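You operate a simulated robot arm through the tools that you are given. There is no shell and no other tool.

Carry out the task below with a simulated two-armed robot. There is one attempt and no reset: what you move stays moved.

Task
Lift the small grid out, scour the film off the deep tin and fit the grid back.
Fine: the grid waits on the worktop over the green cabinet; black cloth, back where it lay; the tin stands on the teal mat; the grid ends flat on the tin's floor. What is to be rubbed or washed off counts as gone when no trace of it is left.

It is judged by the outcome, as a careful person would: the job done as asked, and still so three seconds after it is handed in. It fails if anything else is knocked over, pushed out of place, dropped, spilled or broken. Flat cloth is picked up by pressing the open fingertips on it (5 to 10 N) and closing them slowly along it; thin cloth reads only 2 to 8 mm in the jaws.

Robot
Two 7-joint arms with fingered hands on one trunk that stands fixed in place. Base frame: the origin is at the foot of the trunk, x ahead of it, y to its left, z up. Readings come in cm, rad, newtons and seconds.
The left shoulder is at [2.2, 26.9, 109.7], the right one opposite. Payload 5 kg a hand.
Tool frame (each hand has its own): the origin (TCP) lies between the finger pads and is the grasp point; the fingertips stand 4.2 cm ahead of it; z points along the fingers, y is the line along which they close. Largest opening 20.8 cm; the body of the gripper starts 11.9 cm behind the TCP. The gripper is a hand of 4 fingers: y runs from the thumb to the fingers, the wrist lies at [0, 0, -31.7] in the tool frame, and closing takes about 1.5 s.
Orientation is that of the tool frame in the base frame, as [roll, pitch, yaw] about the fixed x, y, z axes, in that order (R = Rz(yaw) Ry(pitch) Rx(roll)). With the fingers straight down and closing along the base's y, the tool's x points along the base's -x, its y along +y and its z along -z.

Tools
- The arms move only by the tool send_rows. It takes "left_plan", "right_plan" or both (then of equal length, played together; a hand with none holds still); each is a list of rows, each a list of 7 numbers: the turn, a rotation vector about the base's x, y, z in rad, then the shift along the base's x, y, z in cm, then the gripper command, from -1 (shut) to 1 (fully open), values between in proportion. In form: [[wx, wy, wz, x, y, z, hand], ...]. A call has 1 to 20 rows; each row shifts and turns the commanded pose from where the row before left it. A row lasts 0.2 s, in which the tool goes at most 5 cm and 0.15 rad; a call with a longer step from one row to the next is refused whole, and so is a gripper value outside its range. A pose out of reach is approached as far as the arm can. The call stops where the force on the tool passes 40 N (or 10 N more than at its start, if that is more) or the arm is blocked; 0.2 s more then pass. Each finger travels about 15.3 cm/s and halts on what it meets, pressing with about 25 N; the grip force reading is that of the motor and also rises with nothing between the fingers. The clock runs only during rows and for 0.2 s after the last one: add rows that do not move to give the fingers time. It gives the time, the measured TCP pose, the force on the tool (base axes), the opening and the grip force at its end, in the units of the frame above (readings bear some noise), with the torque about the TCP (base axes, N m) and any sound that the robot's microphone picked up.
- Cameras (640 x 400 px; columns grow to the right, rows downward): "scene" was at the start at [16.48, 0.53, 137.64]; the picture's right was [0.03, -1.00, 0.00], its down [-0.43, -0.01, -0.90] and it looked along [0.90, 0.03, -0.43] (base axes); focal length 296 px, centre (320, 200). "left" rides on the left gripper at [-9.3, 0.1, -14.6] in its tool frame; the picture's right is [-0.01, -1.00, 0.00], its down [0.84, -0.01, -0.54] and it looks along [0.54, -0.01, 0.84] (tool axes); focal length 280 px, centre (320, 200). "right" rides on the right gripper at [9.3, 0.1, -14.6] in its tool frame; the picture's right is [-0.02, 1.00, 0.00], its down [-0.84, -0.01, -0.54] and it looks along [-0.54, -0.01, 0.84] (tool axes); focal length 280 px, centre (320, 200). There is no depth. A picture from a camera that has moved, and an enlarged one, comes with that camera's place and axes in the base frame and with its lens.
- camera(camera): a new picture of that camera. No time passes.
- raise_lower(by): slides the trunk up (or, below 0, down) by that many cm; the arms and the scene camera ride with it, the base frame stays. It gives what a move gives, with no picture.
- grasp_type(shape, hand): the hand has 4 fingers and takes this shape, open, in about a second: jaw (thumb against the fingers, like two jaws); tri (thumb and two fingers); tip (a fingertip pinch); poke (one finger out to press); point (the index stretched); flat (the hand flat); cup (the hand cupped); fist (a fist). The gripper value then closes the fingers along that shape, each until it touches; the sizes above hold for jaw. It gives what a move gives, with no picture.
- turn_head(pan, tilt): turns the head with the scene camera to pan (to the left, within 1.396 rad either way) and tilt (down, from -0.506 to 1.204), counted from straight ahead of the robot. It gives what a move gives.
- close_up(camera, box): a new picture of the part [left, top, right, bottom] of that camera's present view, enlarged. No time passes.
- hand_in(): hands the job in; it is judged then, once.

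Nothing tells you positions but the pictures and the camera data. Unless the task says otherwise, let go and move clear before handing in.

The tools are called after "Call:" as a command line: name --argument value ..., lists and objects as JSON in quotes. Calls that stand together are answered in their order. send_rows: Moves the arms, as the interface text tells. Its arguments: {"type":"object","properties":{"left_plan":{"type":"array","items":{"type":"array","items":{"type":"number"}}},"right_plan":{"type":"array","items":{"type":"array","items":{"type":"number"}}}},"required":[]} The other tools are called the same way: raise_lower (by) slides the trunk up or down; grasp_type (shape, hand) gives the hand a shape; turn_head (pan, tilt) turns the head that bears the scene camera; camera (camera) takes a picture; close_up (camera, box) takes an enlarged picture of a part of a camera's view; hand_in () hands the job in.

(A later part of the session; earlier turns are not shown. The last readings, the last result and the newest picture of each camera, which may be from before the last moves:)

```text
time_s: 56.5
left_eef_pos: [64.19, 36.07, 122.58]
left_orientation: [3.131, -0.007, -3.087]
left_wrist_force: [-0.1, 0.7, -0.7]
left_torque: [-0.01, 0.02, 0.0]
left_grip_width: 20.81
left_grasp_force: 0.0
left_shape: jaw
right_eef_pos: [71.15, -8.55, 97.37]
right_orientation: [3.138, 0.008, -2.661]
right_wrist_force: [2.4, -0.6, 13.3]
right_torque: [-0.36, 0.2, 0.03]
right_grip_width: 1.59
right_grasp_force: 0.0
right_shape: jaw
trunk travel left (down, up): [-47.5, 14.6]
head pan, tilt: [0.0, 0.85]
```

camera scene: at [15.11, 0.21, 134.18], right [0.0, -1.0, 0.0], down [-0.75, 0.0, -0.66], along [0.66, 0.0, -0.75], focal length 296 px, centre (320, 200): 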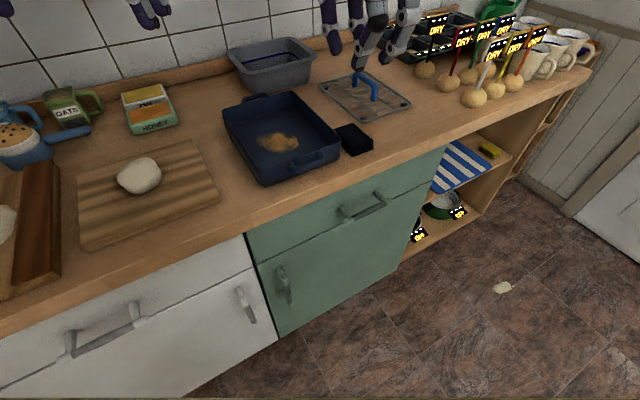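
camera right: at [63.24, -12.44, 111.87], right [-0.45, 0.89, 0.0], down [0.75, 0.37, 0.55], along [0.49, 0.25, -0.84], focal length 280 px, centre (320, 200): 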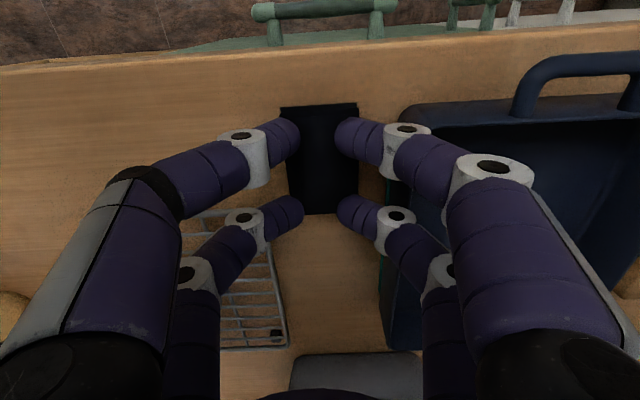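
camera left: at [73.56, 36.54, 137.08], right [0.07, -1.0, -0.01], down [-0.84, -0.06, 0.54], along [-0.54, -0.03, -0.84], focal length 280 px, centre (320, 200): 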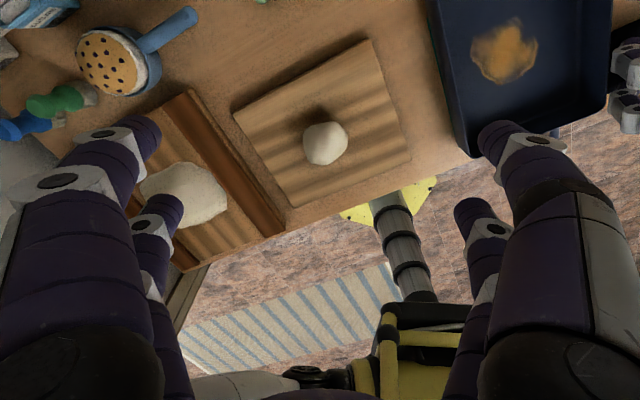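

Call:
send_rows --right_plan '[[0, 0, 0, 0, 0, 0.05, -0.87], [0, 0, 0, 0, 0, 0, -0.885], [0, 0, 0, 0, 0, 0, -0.9], [0, 0, 0, 0, 0, 0, -0.915], [0, 0, 0, 0, 0, 0, -0.93], [0, 0, 0, 0, 0, 0, -0.945], [0, 0, 0, 0, 0, 0, -0.96], [0, 0, 0, 0, 0, 0, -0.98], [0, 0, 0, 0, 0, 0, -1], [0, 0, 0, 0, 0, 0, -1], [0, 0, 0, 0, 0, 0, -1]]'

Call:
close_up --camera "right" --box '[240, 80, 440, 240]'

Call:
close_up --camera "scene" --box '[300, 90, 400, 160]'

```text
time_s: 58.9
left_eef_pos: [64.22, 36.09, 122.55]
left_orientation: [3.132, -0.008, -3.088]
left_wrist_force: [-0.1, 0.3, 0.1]
left_torque: [0.0, 0.0, 0.0]
left_grip_width: 20.78
left_grasp_force: 0.1
left_shape: jaw
right_eef_pos: [71.19, -8.45, 97.31]
right_orientation: [3.139, 0.01, -2.661]
right_wrist_force: [-0.6, 0.2, 0.7]
right_torque: [0.01, -0.02, -0.05]
right_grip_width: 0.03
right_grasp_force: 25.1
right_shape: jaw
trunk travel left (down, up): [-47.5, 14.6]
head pan, tilt: [0.0, 0.85]
```

```text
2.50 times, centred on (340, 160) of right
camera zoom: at [62.81, -12.85, 111.84], right [-0.45, 0.89, 0.0], down [0.75, 0.37, 0.55], along [0.49, 0.25, -0.84], focal length 701 px, centre (270, 300)
```

zoom: 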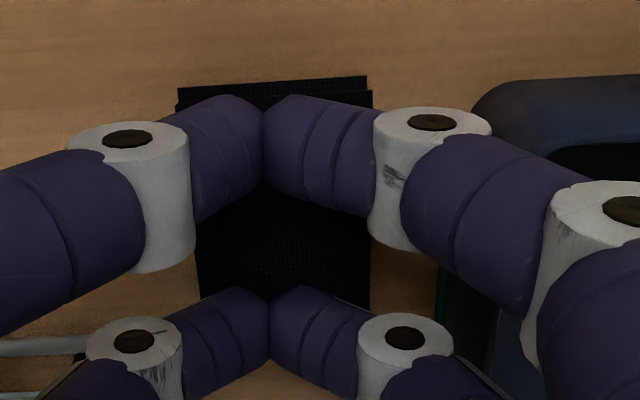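

```text
5.71 times, centred on (350, 125) of scene
camera zoom: at [15.11, 0.22, 134.18], right [0.0, -1.0, 0.0], down [-0.75, 0.0, -0.66], along [0.66, 0.0, -0.75], focal length 1692 px, centre (149, 629)
```

zoom: 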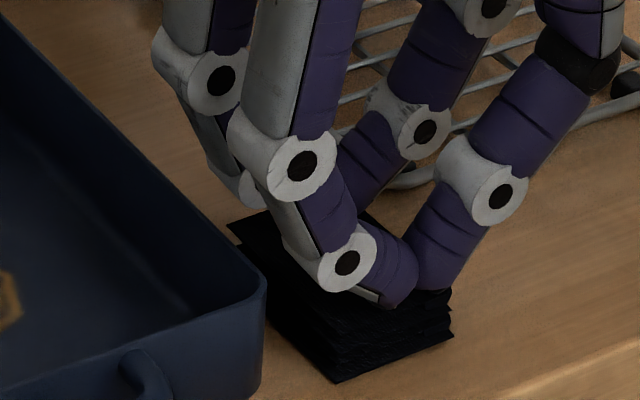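

The fingers slid shut without catching cloth (press force faded while closing). I'll rise, reopen to 2 cm, press again and follow down while closing in short steps.

Call:
send_rows --right_plan '[[0, 0, 0, 0, 0, 0.5, -1], [0, 0, 0, 0, 0, 0.1, -0.9], [0, 0, 0, 0, 0, 0, -0.81], [0, 0, 0, 0, 0, 0, -0.81], [0, 0, 0, 0, 0, -0.3, -0.81], [0, 0, 0, 0, 0, -0.2, -0.81], [0, 0, 0, 0, 0, 0, -0.81]]'

Call:
close_up --camera "right" --box '[240, 80, 440, 240]'

```text
time_s: 60.5
left_eef_pos: [64.15, 36.07, 122.51]
left_orientation: [3.13, -0.007, -3.088]
left_wrist_force: [-0.1, 0.0, 0.3]
left_torque: [-0.01, 0.06, -0.02]
left_grip_width: 20.81
left_grasp_force: 0.1
left_shape: jaw
right_eef_pos: [71.17, -8.44, 97.44]
right_orientation: [3.138, 0.009, -2.66]
right_wrist_force: [0.3, -0.6, 0.0]
right_torque: [0.01, 0.01, 0.02]
right_grip_width: 1.96
right_grasp_force: 0.0
right_shape: jaw
trunk travel left (down, up): [-47.5, 14.6]
head pan, tilt: [0.0, 0.85]
```

```text
2.50 times, centred on (340, 160) of right
camera zoom: at [62.81, -12.86, 111.92], right [-0.45, 0.89, 0.0], down [0.75, 0.37, 0.55], along [0.49, 0.25, -0.84], focal length 701 px, centre (270, 300)
```

zoom: 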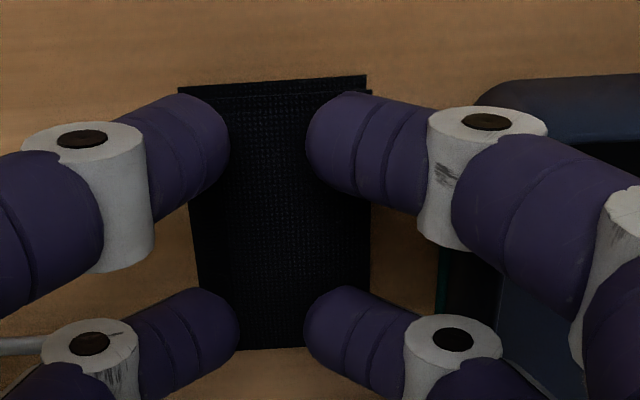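

Call:
send_rows --right_plan '[[0, 0, 0, 0, 0, -0.15, -0.81], [0, 0, 0, 0, 0, 0, -0.81]]'

Call:
send_rows --right_plan '[[0, 0, 0, 0, 0, -0.1, -0.81], [0, 0, 0, 0, 0, 0, -0.81]]'

```text
time_s: 61.1
left_eef_pos: [64.18, 36.0, 122.65]
left_orientation: [3.131, -0.008, -3.086]
left_wrist_force: [0.9, -0.3, 0.2]
left_torque: [-0.03, 0.01, -0.03]
left_grip_width: 20.8
left_grasp_force: 0.0
left_shape: jaw
right_eef_pos: [71.11, -8.53, 97.39]
right_orientation: [3.138, 0.011, -2.663]
right_wrist_force: [0.8, 0.4, 8.5]
right_torque: [-0.22, 0.15, 0.03]
right_grip_width: 1.99
right_grasp_force: 0.1
right_shape: jaw
trunk travel left (down, up): [-47.5, 14.6]
head pan, tilt: [0.0, 0.85]
```

```text
time_s: 61.7
left_eef_pos: [64.14, 36.14, 122.71]
left_orientation: [3.132, -0.009, -3.089]
left_wrist_force: [-0.4, 0.2, -0.5]
left_torque: [0.02, 0.02, 0.01]
left_grip_width: 20.81
left_grasp_force: 0.1
left_shape: jaw
right_eef_pos: [71.1, -8.51, 97.26]
right_orientation: [3.14, 0.01, -2.661]
right_wrist_force: [3.5, -0.7, 20.6]
right_torque: [-0.44, 0.31, 0.05]
right_grip_width: 2.1
right_grasp_force: 0.1
right_shape: jaw
trunk travel left (down, up): [-47.5, 14.6]
head pan, tilt: [0.0, 0.85]
```

Call:
send_rows --right_plan '[[0, 0, 0, 0, 0, 0.04, -0.83], [0, 0, 0, 0, 0, 0, -0.85], [0, 0, 0, 0, 0, 0, -0.87], [0, 0, 0, 0, 0, 0, -0.87]]'

Call:
close_up --camera "right" --box '[240, 80, 440, 240]'

```text
time_s: 62.7
left_eef_pos: [64.06, 36.22, 122.42]
left_orientation: [3.131, -0.007, -3.087]
left_wrist_force: [0.6, -0.3, -0.4]
left_torque: [-0.02, -0.01, 0.02]
left_grip_width: 20.8
left_grasp_force: 0.1
left_shape: jaw
right_eef_pos: [71.09, -8.6, 97.32]
right_orientation: [3.138, 0.009, -2.661]
right_wrist_force: [-0.4, 1.5, 9.1]
right_torque: [-0.02, 0.1, -0.03]
right_grip_width: 1.34
right_grasp_force: 0.1
right_shape: jaw
trunk travel left (down, up): [-47.5, 14.6]
head pan, tilt: [0.0, 0.85]
```

```text
2.50 times, centred on (340, 160) of right
camera zoom: at [62.77, -12.85, 111.76], right [-0.45, 0.89, 0.0], down [0.75, 0.37, 0.55], along [0.49, 0.25, -0.84], focal length 701 px, centre (270, 300)
```

zoom: 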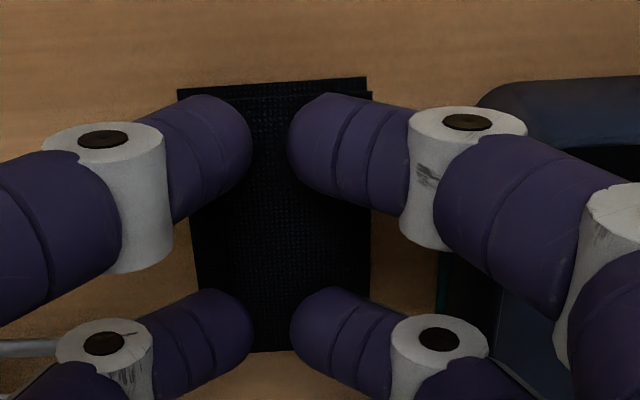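

Call:
send_rows --right_plan '[[0, 0, 0, 0, 0, -0.04, -0.885], [0, 0, 0, 0, 0, -0.02, -0.9], [0, 0, 0, 0, 0, -0.02, -0.915], [0, 0, 0, 0, 0, 0, -0.915]]'

Call:
send_rows --right_plan '[[0, 0, 0, 0, 0, -0.04, -0.93], [0, 0, 0, 0, 0, -0.02, -0.945], [0, 0, 0, 0, 0, -0.02, -0.96], [0, 0, 0, 0, 0, 0, -0.96]]'

Call:
close_up --camera "right" --box '[240, 80, 440, 240]'

Call:
close_up --camera "scene" --box '[300, 90, 400, 160]'

```text
time_s: 63.7
left_eef_pos: [64.13, 36.12, 122.48]
left_orientation: [3.131, -0.006, -3.087]
left_wrist_force: [-0.9, -0.8, -0.3]
left_torque: [-0.04, -0.01, 0.01]
left_grip_width: 20.82
left_grasp_force: 0.0
left_shape: jaw
right_eef_pos: [71.13, -8.51, 97.19]
right_orientation: [3.138, 0.009, -2.661]
right_wrist_force: [-0.1, -0.6, 6.7]
right_torque: [-0.2, 0.18, 0.0]
right_grip_width: 0.58
right_grasp_force: 25.1
right_shape: jaw
trunk travel left (down, up): [-47.5, 14.6]
head pan, tilt: [0.0, 0.85]
```

```text
time_s: 64.7
left_eef_pos: [63.96, 36.16, 122.49]
left_orientation: [3.134, -0.007, -3.087]
left_wrist_force: [0.2, -0.6, 0.0]
left_torque: [0.01, 0.0, -0.03]
left_grip_width: 20.81
left_grasp_force: 0.1
left_shape: jaw
right_eef_pos: [71.1, -8.39, 97.22]
right_orientation: [3.137, 0.01, -2.659]
right_wrist_force: [-1.6, 1.2, 20.4]
right_torque: [-0.05, 0.25, -0.05]
right_grip_width: 0.51
right_grasp_force: 0.0
right_shape: jaw
trunk travel left (down, up): [-47.5, 14.6]
head pan, tilt: [0.0, 0.85]
```

```text
2.50 times, centred on (340, 160) of right
camera zoom: at [62.74, -12.83, 111.69], right [-0.45, 0.89, 0.0], down [0.75, 0.37, 0.55], along [0.49, 0.25, -0.84], focal length 701 px, centre (270, 300)
```

zoom: 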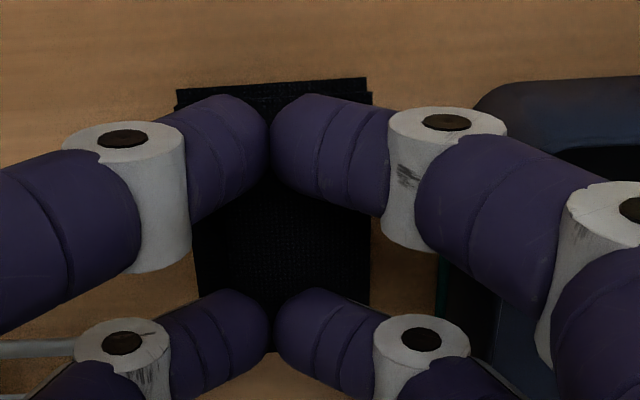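

```text
5.71 times, centred on (350, 125) of scene
camera zoom: at [15.01, 0.25, 134.21], right [0.0, -1.0, 0.0], down [-0.75, 0.0, -0.66], along [0.66, 0.0, -0.75], focal length 1692 px, centre (149, 629)
```

zoom: 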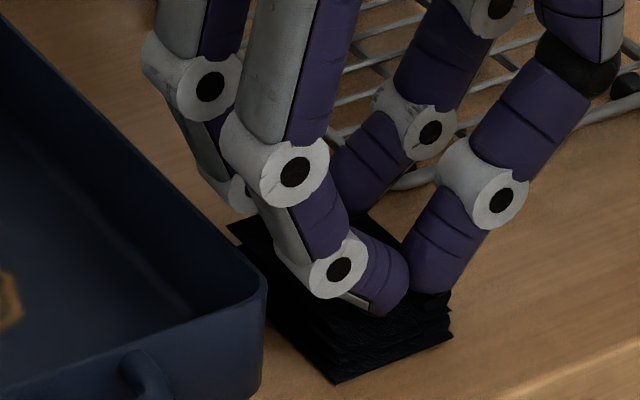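

Call:
send_rows --right_plan '[[0, 0, 0, 0, 0, 0.05, -1], [0, 0, 0, 0, 0, 0, -1], [0, 0, 0, 0, 0, 0, -1]]'

```text
time_s: 65.5
left_eef_pos: [64.11, 36.22, 122.6]
left_orientation: [3.13, -0.006, -3.089]
left_wrist_force: [-0.5, 0.3, -0.5]
left_torque: [-0.02, 0.0, -0.03]
left_grip_width: 20.79
left_grasp_force: 0.0
left_shape: jaw
right_eef_pos: [71.07, -8.52, 97.15]
right_orientation: [3.14, 0.008, -2.66]
right_wrist_force: [1.5, -2.1, 11.7]
right_torque: [-0.36, 0.14, 0.08]
right_grip_width: 0.4
right_grasp_force: 25.2
right_shape: jaw
trunk travel left (down, up): [-47.5, 14.6]
head pan, tilt: [0.0, 0.85]
```

The jaws now read 0.40 cm at 25 N instead of 0.03 when empty, so a fold of cloth seems caught. I'll lift slowly 1.5 cm and look.

Call:
send_rows --right_plan '[[0, 0, 0, 0, 0, 0.2, -1], [0, 0, 0, 0, 0, 0.3, -1], [0, 0, 0, 0, 0, 0.5, -1], [0, 0, 0, 0, 0, 0.5, -1], [0, 0, 0, 0, 0, 0, -1]]'

Call:
close_up --camera "right" --box '[240, 80, 440, 240]'

Call:
close_up --camera "scene" --box '[300, 90, 400, 160]'

```text
time_s: 66.7
left_eef_pos: [64.19, 36.14, 122.52]
left_orientation: [3.133, -0.007, -3.088]
left_wrist_force: [0.3, 1.0, 0.0]
left_torque: [-0.03, -0.03, 0.0]
left_grip_width: 20.79
left_grasp_force: 0.0
left_shape: jaw
right_eef_pos: [71.18, -8.63, 98.64]
right_orientation: [3.139, 0.009, -2.661]
right_wrist_force: [0.2, 0.3, 0.8]
right_torque: [0.01, -0.02, 0.0]
right_grip_width: 0.35
right_grasp_force: 24.6
right_shape: jaw
trunk travel left (down, up): [-47.5, 14.6]
head pan, tilt: [0.0, 0.85]
```

```text
2.50 times, centred on (340, 160) of right
camera zoom: at [62.83, -12.84, 113.1], right [-0.45, 0.89, 0.0], down [0.75, 0.37, 0.55], along [0.49, 0.25, -0.84], focal length 701 px, centre (270, 300)
```

zoom: 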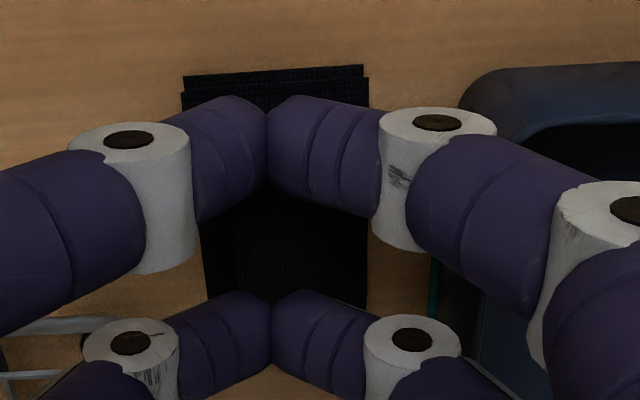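

```text
5.71 times, centred on (350, 125) of scene
camera zoom: at [15.12, 0.22, 134.18], right [0.0, -1.0, 0.0], down [-0.75, 0.0, -0.66], along [0.66, 0.0, -0.75], focal length 1692 px, centre (149, 629)
```

zoom: 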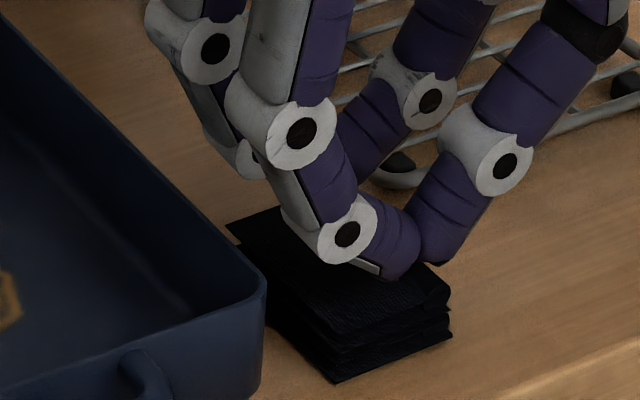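

Call:
send_rows --right_plan '[[0, 0, 0, 0, 0, 0.8, -1], [0, 0, 0, 0, 0, 0.8, -1], [0, 0, 0, 0, 0, 0.8, -1], [0, 0, 0, 0, 0, 0.8, -1], [0, 0, 0, 0, 0, 0, -1]]'

Call:
close_up --camera "right" --box '[240, 80, 440, 240]'

Call:
close_up --camera "scene" --box '[300, 80, 400, 150]'

```text
time_s: 67.9
left_eef_pos: [64.15, 36.11, 122.6]
left_orientation: [3.131, -0.007, -3.087]
left_wrist_force: [-0.2, 0.4, 1.0]
left_torque: [-0.01, -0.02, -0.01]
left_grip_width: 20.8
left_grasp_force: 0.1
left_shape: jaw
right_eef_pos: [71.13, -8.4, 101.7]
right_orientation: [3.139, 0.009, -2.663]
right_wrist_force: [-0.1, 0.1, 0.1]
right_torque: [-0.01, 0.01, -0.02]
right_grip_width: 0.34
right_grasp_force: 24.9
right_shape: jaw
trunk travel left (down, up): [-47.5, 14.6]
head pan, tilt: [0.0, 0.85]
```

```text
2.50 times, centred on (340, 160) of right
camera zoom: at [62.81, -12.85, 116.33], right [-0.45, 0.89, 0.0], down [0.75, 0.37, 0.55], along [0.49, 0.25, -0.84], focal length 701 px, centre (270, 300)
```

zoom: 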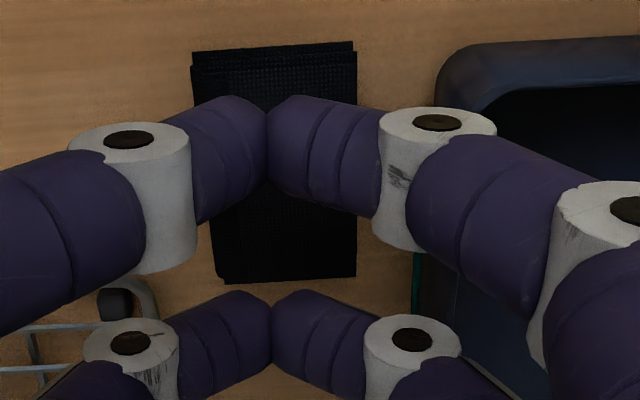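

```text
5.71 times, centred on (350, 115) of scene
camera zoom: at [15.11, 0.22, 134.18], right [0.0, -1.0, 0.0], down [-0.75, 0.0, -0.66], along [0.66, 0.0, -0.75], focal length 1692 px, centre (149, 686)
```

zoom: 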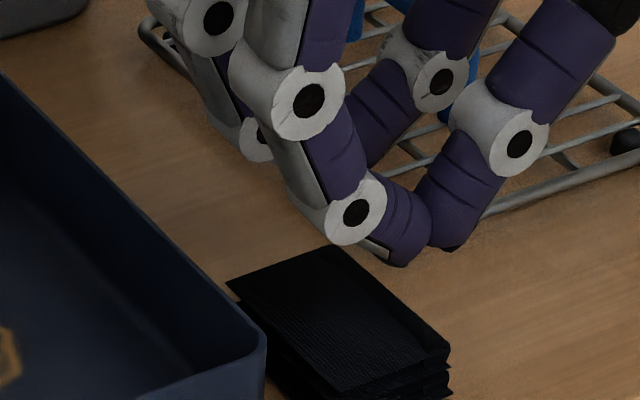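

The cloth stayed put; I'll check in the air whether the 0.34 cm reading is just how empty jaws read now.

Call:
send_rows --right_plan '[[0, 0, 0, 0, 0, 1, -1], [0, 0, 0, 0, 0, 1, -1], [0, 0, 0, 0, 0, 0, -0.8], [0, 0, 0, 0, 0, 0, -0.8], [0, 0, 0, 0, 0, 0, -1], [0, 0, 0, 0, 0, 0, -1], [0, 0, 0, 0, 0, 0, -1]]'

Call:
close_up --camera "scene" --box '[310, 100, 390, 160]'

Call:
camera --camera "right"

```text
time_s: 69.5
left_eef_pos: [64.17, 36.18, 122.53]
left_orientation: [3.13, -0.007, -3.087]
left_wrist_force: [0.7, 0.1, 0.4]
left_torque: [-0.02, -0.04, -0.02]
left_grip_width: 20.8
left_grasp_force: 0.0
left_shape: jaw
right_eef_pos: [71.2, -8.52, 103.86]
right_orientation: [3.139, 0.007, -2.662]
right_wrist_force: [-0.2, 0.9, 1.2]
right_torque: [-0.02, 0.0, -0.01]
right_grip_width: 0.0
right_grasp_force: 24.9
right_shape: jaw
trunk travel left (down, up): [-47.5, 14.6]
head pan, tilt: [0.0, 0.85]
```

```text
6.67 times, centred on (350, 130) of scene
camera zoom: at [15.11, 0.22, 134.18], right [0.0, -1.0, 0.0], down [-0.75, 0.0, -0.66], along [0.66, 0.0, -0.75], focal length 1973 px, centre (120, 667)
```

zoom: 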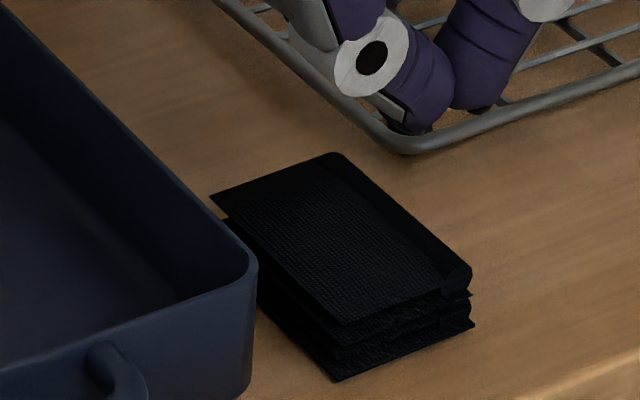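

```text
taken
camera right: at [62.82, -12.88, 118.31], right [-0.45, 0.89, 0.0], down [0.75, 0.37, 0.55], along [0.49, 0.25, -0.84], focal length 280 px, centre (320, 200)
```

right: 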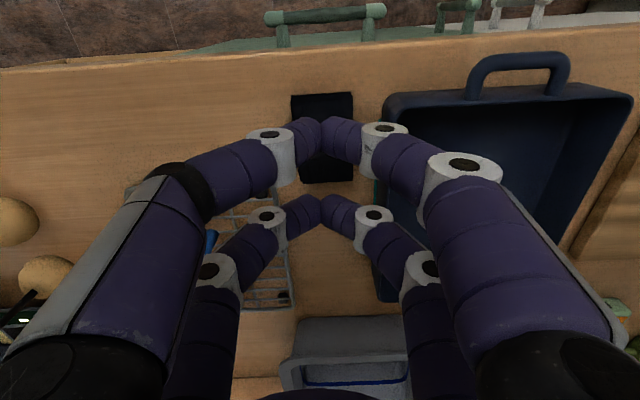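

Call:
close_up --camera "scene" --box '[320, 110, 400, 160]'

```text
8.00 times, centred on (360, 135) of scene
camera zoom: at [15.11, 0.22, 134.18], right [0.0, -1.0, 0.0], down [-0.75, 0.0, -0.66], along [0.66, 0.0, -0.75], focal length 2368 px, centre (0, 720)
```

zoom: 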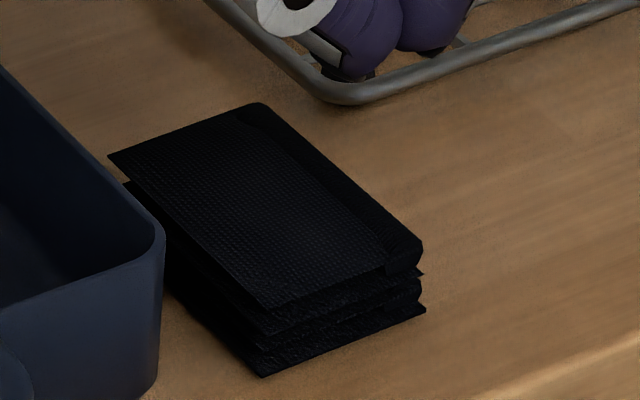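

The cloth springs back as a firm stack, so I'll grip it by its two ends instead: turn the hand to close along its length (the tin and grid are clear on that axis), with a ~10.6 cm opening.

Call:
send_rows --right_plan '[[0, 0, 0, 0, 0, 2, -0.9], [0, 0, 0, 0, 0, 2, -0.7], [0, 0, -0.1263, 0, 0, 0, -0.5], [0, 0, -0.1263, 0, 0, 0, -0.3], [0, 0, -0.1263, 0, 0, 0, -0.1], [0, 0, -0.1263, 0, 0, 0, 0.02], [0, 0, -0.1263, 0, 0, 0, 0.02], [0, 0, -0.1263, 0, 0, 0, 0.02], [0, 0, -0.1263, 0, 0, 0, 0.02], [0, 0, -0.1263, 0, 0, 0, 0.02], [0, 0, -0.1263, 0, 0, 0, 0.02], [0, 0, -0.1263, 0, 0, 0, 0.02], [0, 0, -0.1263, 0, 0, 0, 0.02], [0, 0, -0.1263, 0.2, 0.4, 0, 0.02], [0, 0, 0, 0.1, 0.4, 0, 0.02], [0, 0, 0, 0, 0, 0, 0.02]]'

Call:
camera --camera "right"

Call:
close_up --camera "right" --box '[220, 40, 420, 180]'

```text
time_s: 72.9
left_eef_pos: [64.25, 36.11, 122.53]
left_orientation: [3.13, -0.007, -3.087]
left_wrist_force: [-1.1, 0.5, -0.8]
left_torque: [0.02, -0.01, 0.02]
left_grip_width: 20.81
left_grasp_force: 0.1
left_shape: jaw
right_eef_pos: [71.5, -7.72, 107.88]
right_orientation: [3.139, 0.008, 2.105]
right_wrist_force: [0.3, -0.1, 0.3]
right_torque: [-0.01, -0.04, -0.03]
right_grip_width: 10.54
right_grasp_force: 0.0
right_shape: jaw
trunk travel left (down, up): [-47.5, 14.6]
head pan, tilt: [0.0, 0.85]
```

```text
taken
camera right: at [66.83, 0.43, 122.34], right [0.87, 0.5, 0.0], down [0.41, -0.73, 0.55], along [0.27, -0.47, -0.84], focal length 280 px, centre (320, 200)
```

right: 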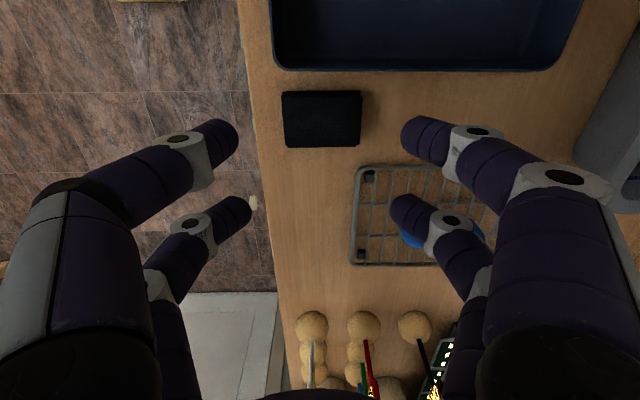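

```text
2.86 times, centred on (320, 110) of right
camera zoom: at [66.83, 0.43, 122.34], right [0.87, 0.5, 0.0], down [0.41, -0.73, 0.55], along [0.27, -0.47, -0.84], focal length 801 px, centre (320, 457)
```

zoom: 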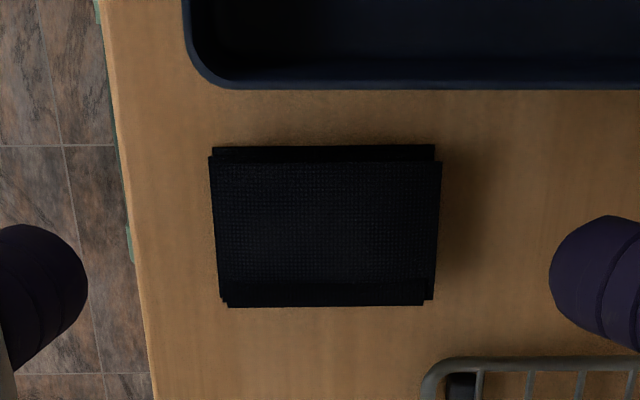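

The cloth is nicely aligned and centred: tin rim 5.5 cm to one side, grid corner 5.8 cm to the other. I'll descend around it with fingertips at about mid-height of the stack.

Call:
send_rows --right_plan '[[0, 0, 0, 0.03, 0.25, -2, 0.02], [0, 0, 0, 0, 0, -3, 0.02], [0, 0, 0, 0, 0, -2.5, 0.02], [0, 0, 0, 0, 0, -1.5, 0.02], [0, 0, 0, 0, 0, -0.8, 0.02], [0, 0, 0, 0, 0, 0, 0.02]]'

Call:
camera --camera "right"

Call:
close_up --camera "scene" --box '[290, 80, 420, 170]'

```text
time_s: 74.3
left_eef_pos: [64.2, 36.15, 122.57]
left_orientation: [3.13, -0.008, -3.088]
left_wrist_force: [-0.3, 1.2, 0.0]
left_torque: [0.01, 0.01, -0.01]
left_grip_width: 20.8
left_grasp_force: 0.0
left_shape: jaw
right_eef_pos: [71.52, -7.45, 97.93]
right_orientation: [3.138, 0.009, 2.107]
right_wrist_force: [-0.1, -0.3, 1.3]
right_torque: [0.0, 0.02, -0.04]
right_grip_width: 10.55
right_grasp_force: 0.1
right_shape: jaw
trunk travel left (down, up): [-47.5, 14.6]
head pan, tilt: [0.0, 0.85]
```

```text
taken
camera right: at [66.86, 0.69, 112.49], right [0.87, 0.5, 0.0], down [0.41, -0.73, 0.55], along [0.27, -0.47, -0.84], focal length 280 px, centre (320, 200)
```

right: 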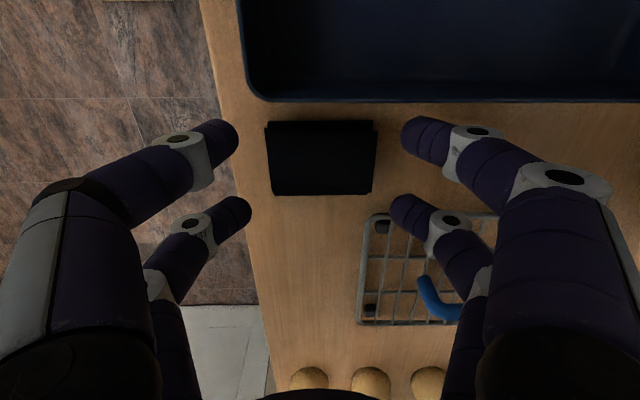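

```text
4.44 times, centred on (355, 125) of scene
camera zoom: at [15.11, 0.22, 134.19], right [0.0, -1.0, 0.0], down [-0.75, 0.0, -0.66], along [0.66, 0.0, -0.75], focal length 1316 px, centre (164, 533)
```

zoom: 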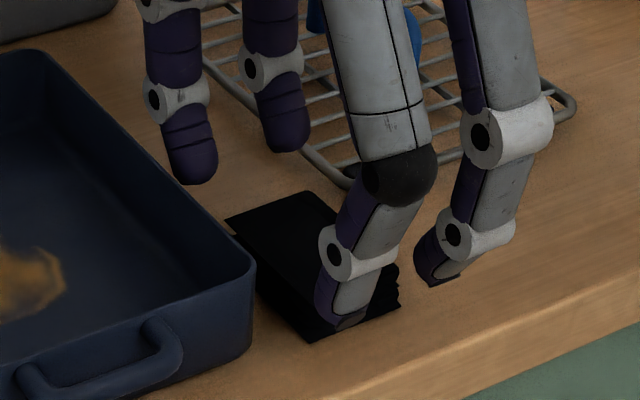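

Call:
send_rows --right_plan '[[0, 0, 0, 0, 0, -0.6, 0.02], [0, 0, 0, 0, 0, -0.6, 0.02], [0, 0, 0, 0, 0, -0.6, 0.02], [0, 0, 0, 0, 0, 0, 0.02]]'

Call:
send_rows --right_plan '[[0, 0, 0, 0, 0, -0.4, 0.02], [0, 0, 0, 0, 0, -0.4, 0.02], [0, 0, 0, 0, 0, 0, 0.02]]'

Call:
camera --camera "right"

Call:
close_up --camera "scene" --box '[290, 80, 420, 170]'

```text
time_s: 75.3
left_eef_pos: [64.21, 36.0, 122.53]
left_orientation: [3.13, -0.008, -3.086]
left_wrist_force: [-0.3, 0.2, 0.4]
left_torque: [-0.02, 0.03, 0.02]
left_grip_width: 20.79
left_grasp_force: 0.0
left_shape: jaw
right_eef_pos: [71.49, -7.41, 96.12]
right_orientation: [3.137, 0.008, 2.106]
right_wrist_force: [-0.1, -0.6, -0.3]
right_torque: [0.03, -0.01, -0.01]
right_grip_width: 10.55
right_grasp_force: 0.0
right_shape: jaw
trunk travel left (down, up): [-47.5, 14.6]
head pan, tilt: [0.0, 0.85]
```

```text
time_s: 76.1
left_eef_pos: [64.21, 36.15, 122.59]
left_orientation: [3.132, -0.008, -3.088]
left_wrist_force: [-1.1, -0.1, -0.1]
left_torque: [0.02, 0.01, -0.01]
left_grip_width: 20.8
left_grasp_force: 0.0
left_shape: jaw
right_eef_pos: [71.56, -7.35, 95.4]
right_orientation: [3.137, 0.009, 2.105]
right_wrist_force: [-1.1, -0.9, 0.5]
right_torque: [-0.02, -0.02, 0.02]
right_grip_width: 10.59
right_grasp_force: 0.0
right_shape: jaw
trunk travel left (down, up): [-47.5, 14.6]
head pan, tilt: [0.0, 0.85]
```

```text
taken
camera right: at [66.85, 0.7, 109.89], right [0.87, 0.5, 0.0], down [0.41, -0.73, 0.55], along [0.27, -0.47, -0.84], focal length 280 px, centre (320, 200)
```

right: 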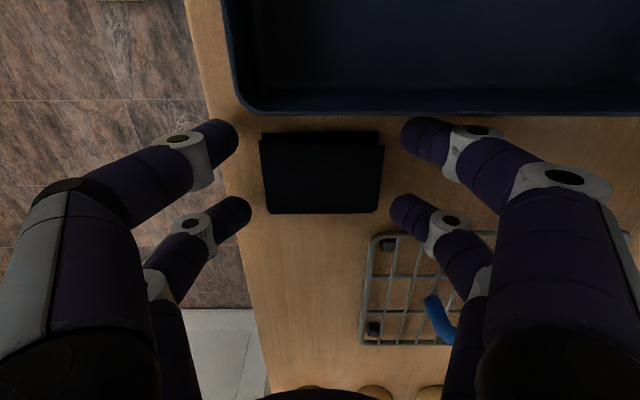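

```text
4.44 times, centred on (355, 125) of scene
camera zoom: at [15.11, 0.22, 134.18], right [0.0, -1.0, 0.0], down [-0.75, 0.0, -0.66], along [0.66, 0.0, -0.75], focal length 1316 px, centre (164, 533)
```

zoom: 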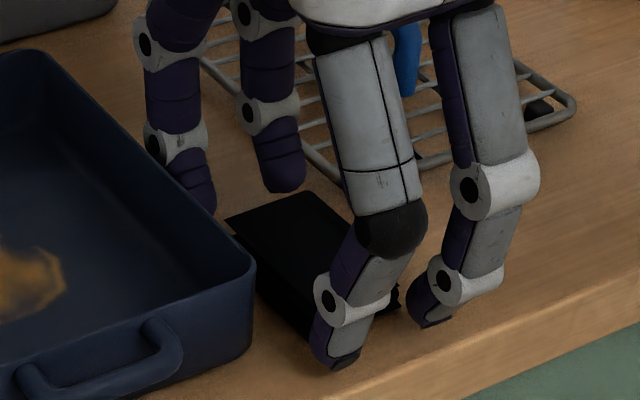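

Fingers straddle the stack without contact. Closing slowly.

Call:
send_rows --right_plan '[[0, 0, 0, 0, 0, 0, -0.04], [0, 0, 0, 0, 0, 0, -0.08], [0, 0, 0, 0, 0, 0, -0.12], [0, 0, 0, 0, 0, 0, -0.16], [0, 0, 0, 0, 0, 0, -0.2], [0, 0, 0, 0, 0, 0, -0.2]]'

Call:
camera --camera "right"

Call:
close_up --camera "scene" --box '[290, 80, 420, 170]'

```text
time_s: 77.5
left_eef_pos: [64.2, 36.11, 122.61]
left_orientation: [3.131, -0.006, -3.086]
left_wrist_force: [0.2, -0.2, 0.3]
left_torque: [0.01, 0.02, -0.02]
left_grip_width: 20.8
left_grasp_force: 0.1
left_shape: jaw
right_eef_pos: [71.53, -7.35, 95.39]
right_orientation: [3.139, 0.009, 2.105]
right_wrist_force: [-0.1, -0.3, 0.9]
right_torque: [0.01, 0.0, 0.0]
right_grip_width: 8.37
right_grasp_force: 0.0
right_shape: jaw
trunk travel left (down, up): [-47.5, 14.6]
head pan, tilt: [0.0, 0.85]
```

```text
taken
camera right: at [66.85, 0.7, 109.89], right [0.87, 0.5, 0.0], down [0.41, -0.73, 0.55], along [0.27, -0.47, -0.84], focal length 280 px, centre (320, 200)
```

right: 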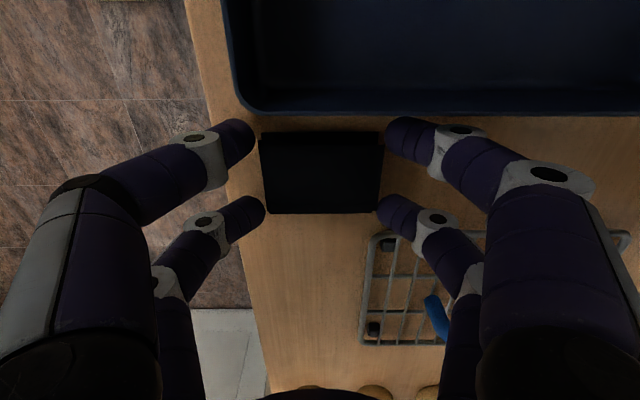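

```text
4.44 times, centred on (355, 125) of scene
camera zoom: at [15.11, 0.22, 134.18], right [0.0, -1.0, 0.0], down [-0.75, 0.0, -0.66], along [0.66, 0.0, -0.75], focal length 1316 px, centre (164, 533)
```

zoom: 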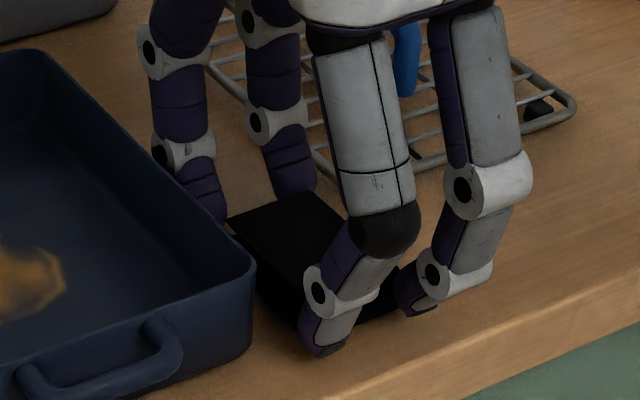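

Call:
send_rows --right_plan '[[0, 0, 0, 0, 0, 0, -0.23], [0, 0, 0, 0, 0, 0, -0.26], [0, 0, 0, 0, 0, 0, -0.29], [0, 0, 0, 0, 0, 0, -0.32], [0, 0, 0, 0, 0, 0, -0.32]]'

Call:
camera --camera "right"

```text
time_s: 78.7
left_eef_pos: [64.15, 35.96, 122.57]
left_orientation: [3.132, -0.007, -3.088]
left_wrist_force: [-0.9, -0.6, -0.7]
left_torque: [-0.01, 0.0, -0.02]
left_grip_width: 20.79
left_grasp_force: 0.1
left_shape: jaw
right_eef_pos: [71.49, -7.5, 95.44]
right_orientation: [3.138, 0.008, 2.106]
right_wrist_force: [0.0, 0.8, 2.4]
right_torque: [-0.02, 0.02, -0.02]
right_grip_width: 7.21
right_grasp_force: 0.1
right_shape: jaw
trunk travel left (down, up): [-47.5, 14.6]
head pan, tilt: [0.0, 0.85]
```

```text
taken
camera right: at [66.84, 0.7, 109.9], right [0.87, 0.5, 0.0], down [0.41, -0.73, 0.55], along [0.27, -0.47, -0.84], focal length 280 px, centre (320, 200)
```

right: 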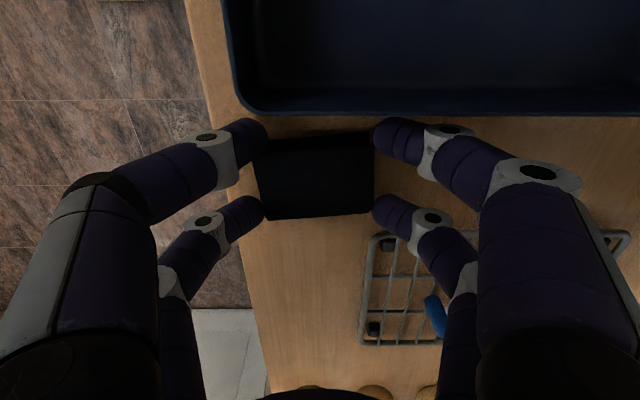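

Call:
send_rows --right_plan '[[0, 0, 0, 0, 0, 0, -0.35], [0, 0, 0, 0, 0, 0, -0.38], [0, 0, 0, 0, 0, 0, -0.41], [0, 0, 0, 0, 0, 0, -0.44], [0, 0, 0, 0, 0, 0, -0.44]]'

Call:
camera --camera "right"

Call:
close_up --camera "scene" --box '[290, 80, 420, 170]'

```text
time_s: 79.9
left_eef_pos: [64.15, 36.1, 122.53]
left_orientation: [3.13, -0.009, -3.087]
left_wrist_force: [-0.1, -0.6, -0.1]
left_torque: [0.03, 0.0, -0.02]
left_grip_width: 20.81
left_grasp_force: 0.0
left_shape: jaw
right_eef_pos: [71.46, -7.43, 95.5]
right_orientation: [3.139, 0.009, 2.108]
right_wrist_force: [0.8, 0.4, 3.3]
right_torque: [-0.22, 0.02, 0.04]
right_grip_width: 5.01
right_grasp_force: 24.9
right_shape: jaw
trunk travel left (down, up): [-47.5, 14.6]
head pan, tilt: [0.0, 0.85]
```

```text
taken
camera right: at [66.84, 0.71, 109.92], right [0.87, 0.5, 0.0], down [0.41, -0.73, 0.55], along [0.27, -0.47, -0.84], focal length 280 px, centre (320, 200)
```

right: 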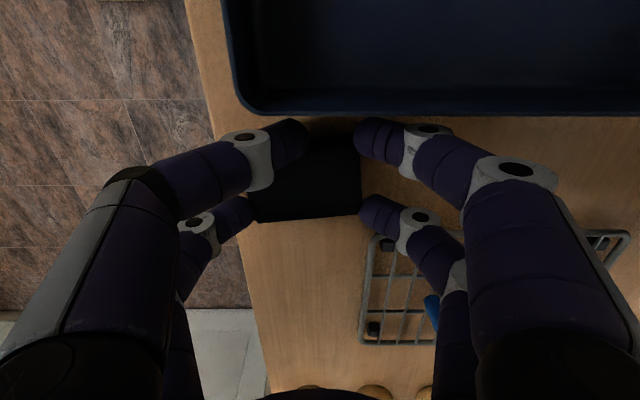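

```text
4.44 times, centred on (355, 125) of scene
camera zoom: at [15.1, 0.23, 134.19], right [0.0, -1.0, 0.0], down [-0.75, 0.0, -0.66], along [0.66, 0.0, -0.75], focal length 1316 px, centre (164, 533)
```

zoom: 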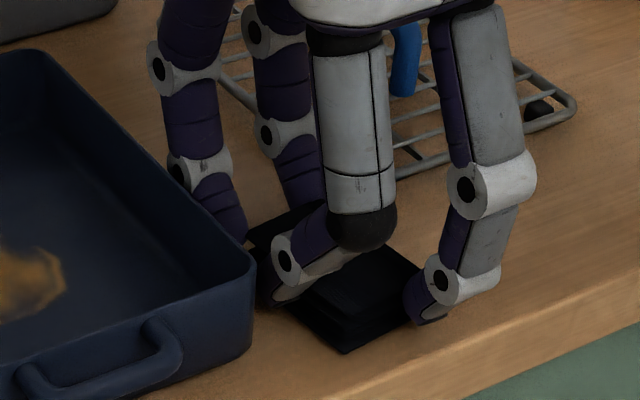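

The cloth is gripped at 25 N by three fingers, though one finger slipped past its corner. I'll lift gently a little to see whether it holds.

Call:
send_rows --right_plan '[[0, 0, 0, 0, 0, 0, -0.6], [0, 0, 0, 0, 0, 0.3, -0.6], [0, 0, 0, 0, 0, 0.4, -0.6], [0, 0, 0, 0, 0, 0.5, -0.6], [0, 0, 0, 0, 0, 0, -0.6]]'

Call:
camera --camera "right"

Call:
close_up --camera "scene" --box '[290, 80, 420, 170]'

```text
time_s: 81.1
left_eef_pos: [64.27, 36.0, 122.52]
left_orientation: [3.133, -0.006, -3.087]
left_wrist_force: [-0.2, 0.0, -1.0]
left_torque: [-0.02, 0.01, 0.02]
left_grip_width: 20.8
left_grasp_force: 0.1
left_shape: jaw
right_eef_pos: [71.46, -7.46, 96.53]
right_orientation: [3.137, 0.01, 2.108]
right_wrist_force: [-0.1, 0.5, -0.7]
right_torque: [0.04, -0.01, -0.03]
right_grip_width: 4.18
right_grasp_force: 25.2
right_shape: jaw
trunk travel left (down, up): [-47.5, 14.6]
head pan, tilt: [0.0, 0.85]
```

```text
taken
camera right: at [66.86, 0.68, 111.04], right [0.87, 0.5, 0.0], down [0.42, -0.73, 0.55], along [0.27, -0.47, -0.84], focal length 280 px, centre (320, 200)
```

right: 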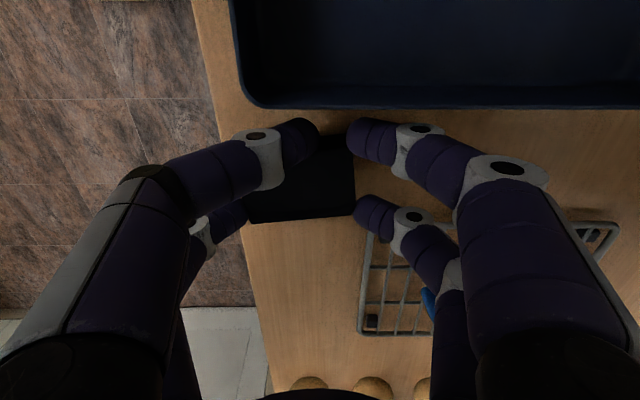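

```text
4.44 times, centred on (355, 125) of scene
camera zoom: at [15.12, 0.22, 134.18], right [0.0, -1.0, 0.0], down [-0.75, 0.0, -0.66], along [0.66, 0.0, -0.75], focal length 1316 px, centre (164, 533)
```

zoom: 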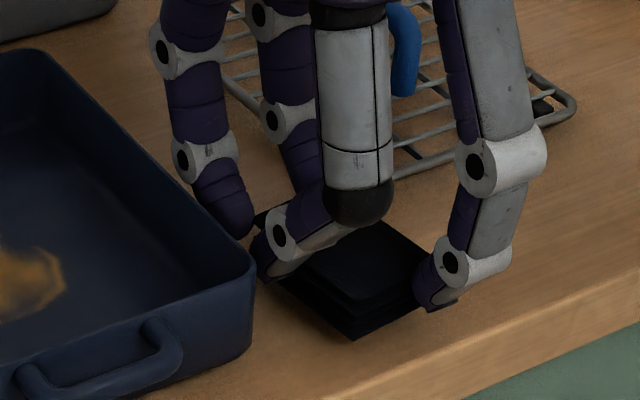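

The cloth came up with the hand. I'll raise it higher, clear of the rims, and inspect how it is held.

Call:
send_rows --right_plan '[[0, 0, 0, 0, 0, 0.8, -0.7], [0, 0, 0, 0, 0, 1, -0.7], [0, 0, 0, 0, 0, 1.2, -0.7], [0, 0, 0, 0, 0, 1.2, -0.7], [0, 0, 0, 0, 0, 1.2, -0.7], [0, 0, 0, 0, 0, 0, -0.7], [0, 0, 0, 0, 0, 0, -0.7]]'

Call:
camera --camera "right"

Call:
close_up --camera "scene" --box '[280, 50, 420, 150]'

Call:
close_up --camera "right" --box '[200, 80, 440, 240]'

```text
time_s: 82.7
left_eef_pos: [64.11, 36.08, 122.45]
left_orientation: [3.132, -0.007, -3.087]
left_wrist_force: [-0.2, -0.4, 0.0]
left_torque: [-0.01, -0.04, -0.01]
left_grip_width: 20.79
left_grasp_force: 0.0
left_shape: jaw
right_eef_pos: [71.55, -7.49, 102.01]
right_orientation: [3.138, 0.009, 2.105]
right_wrist_force: [0.5, 0.2, -1.5]
right_torque: [-0.06, 0.09, -0.03]
right_grip_width: 3.15
right_grasp_force: 25.1
right_shape: jaw
trunk travel left (down, up): [-47.5, 14.6]
head pan, tilt: [0.0, 0.85]
```

```text
taken
camera right: at [66.84, 0.67, 116.51], right [0.87, 0.5, 0.0], down [0.42, -0.73, 0.55], along [0.27, -0.47, -0.84], focal length 280 px, centre (320, 200)
```

right: 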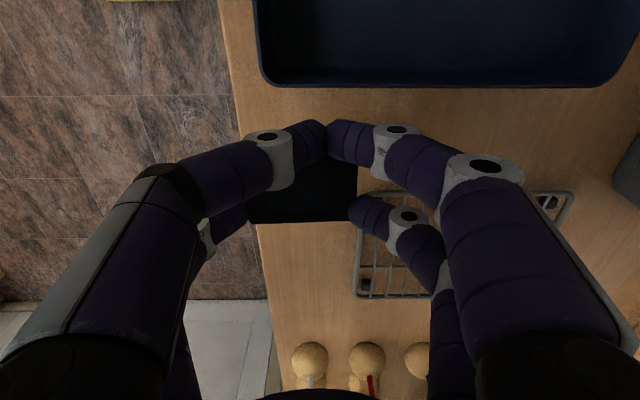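

```text
4.00 times, centred on (350, 100) of scene
camera zoom: at [15.11, 0.22, 134.18], right [0.0, -1.0, 0.0], down [-0.75, 0.0, -0.66], along [0.66, 0.0, -0.75], focal length 1184 px, centre (200, 600)
```

zoom: 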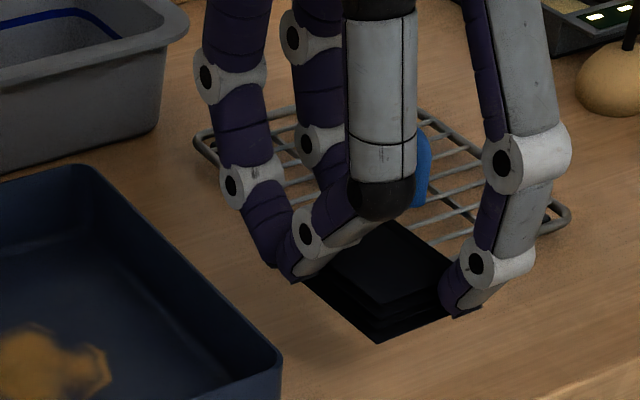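

```text
2.50 times, centred on (320, 160) of right
camera zoom: at [66.84, 0.67, 116.51], right [0.87, 0.5, 0.0], down [0.42, -0.73, 0.55], along [0.27, -0.47, -0.84], focal length 701 px, centre (320, 300)
```

zoom: 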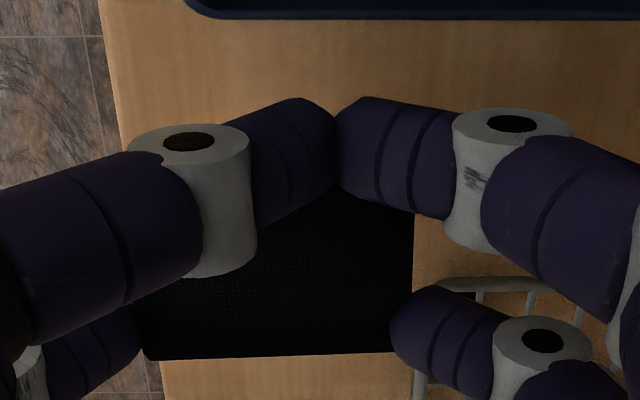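

The cloth stack is lifted, held at its ends by one finger pair. For a firmer four-finger hold I'll set it down on free worktop ~7 cm to the right, away from the tin, and regrip it across its width.

Call:
send_rows --right_plan '[[0, 0, 0, 0.3, -1.7, 0, -0.7], [0, 0, 0, 0.35, -1.9, 0, -0.7], [0, 0, 0, 0.35, -1.9, 0, -0.7], [0, 0, 0, 0.24, -1.63, 0, -0.7], [0, 0, 0, 0, 0, -1, -0.7], [0, 0, 0, 0, 0, -1.5, -0.7], [0, 0, 0, 0, 0, -1.5, -0.7], [0, 0, 0, 0, 0, -1, -0.7], [0, 0, 0, 0, 0, -0.5, -0.7], [0, 0, 0, 0, 0, 0, -0.7]]'

Call:
camera --camera "right"

Call:
close_up --camera "scene" --box '[290, 70, 430, 170]'

```text
time_s: 84.9
left_eef_pos: [64.14, 36.04, 122.55]
left_orientation: [3.13, -0.007, -3.087]
left_wrist_force: [0.3, -0.7, -0.3]
left_torque: [-0.02, 0.01, 0.03]
left_grip_width: 20.83
left_grasp_force: 0.0
left_shape: jaw
right_eef_pos: [72.79, -14.66, 96.54]
right_orientation: [3.139, 0.008, 2.107]
right_wrist_force: [0.2, -0.4, -1.4]
right_torque: [-0.08, 0.06, -0.02]
right_grip_width: 3.17
right_grasp_force: 25.2
right_shape: jaw
trunk travel left (down, up): [-47.5, 14.6]
head pan, tilt: [0.0, 0.85]
```

```text
taken
camera right: at [68.11, -6.46, 111.0], right [0.87, 0.5, 0.0], down [0.41, -0.73, 0.55], along [0.27, -0.47, -0.84], focal length 280 px, centre (320, 200)
```

right: 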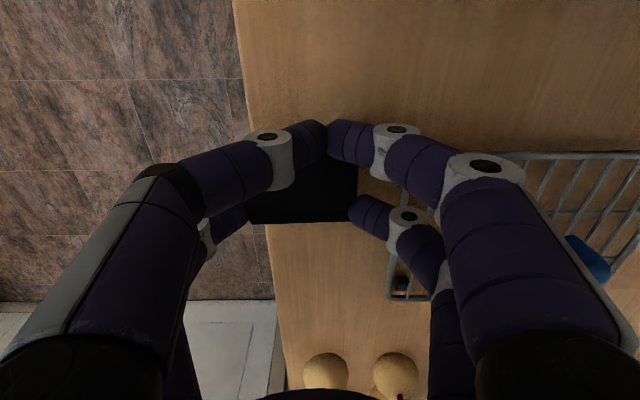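

```text
4.00 times, centred on (360, 120) of scene
camera zoom: at [15.12, 0.22, 134.18], right [0.0, -1.0, 0.0], down [-0.75, 0.0, -0.66], along [0.66, 0.0, -0.75], focal length 1184 px, centre (160, 520)
```

zoom: 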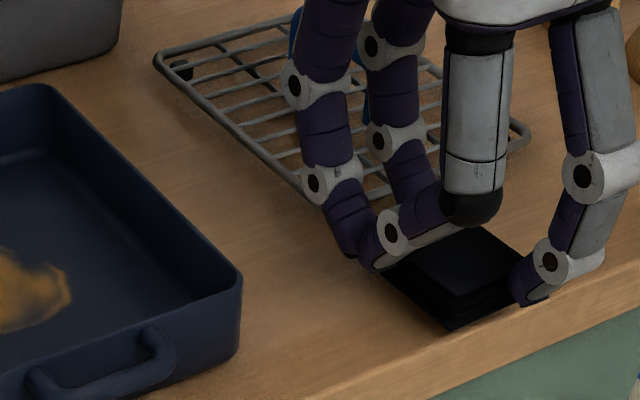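

Call:
send_rows --right_plan '[[0, 0, 0, 0, 0, -0.5, -0.7], [0, 0, 0, 0, 0, -0.3, -0.7], [0, 0, 0, 0, 0, -0.2, -0.7], [0, 0, 0, 0, 0, 0, -0.7]]'

```text
time_s: 85.9
left_eef_pos: [64.08, 36.01, 122.55]
left_orientation: [3.132, -0.007, -3.086]
left_wrist_force: [-0.6, -0.5, 0.8]
left_torque: [0.02, -0.01, 0.04]
left_grip_width: 20.77
left_grasp_force: 0.1
left_shape: jaw
right_eef_pos: [72.77, -14.62, 95.47]
right_orientation: [3.138, 0.008, 2.106]
right_wrist_force: [0.0, -1.6, 2.0]
right_torque: [-0.01, -0.13, -0.02]
right_grip_width: 3.16
right_grasp_force: 24.9
right_shape: jaw
trunk travel left (down, up): [-47.5, 14.6]
head pan, tilt: [0.0, 0.85]
```

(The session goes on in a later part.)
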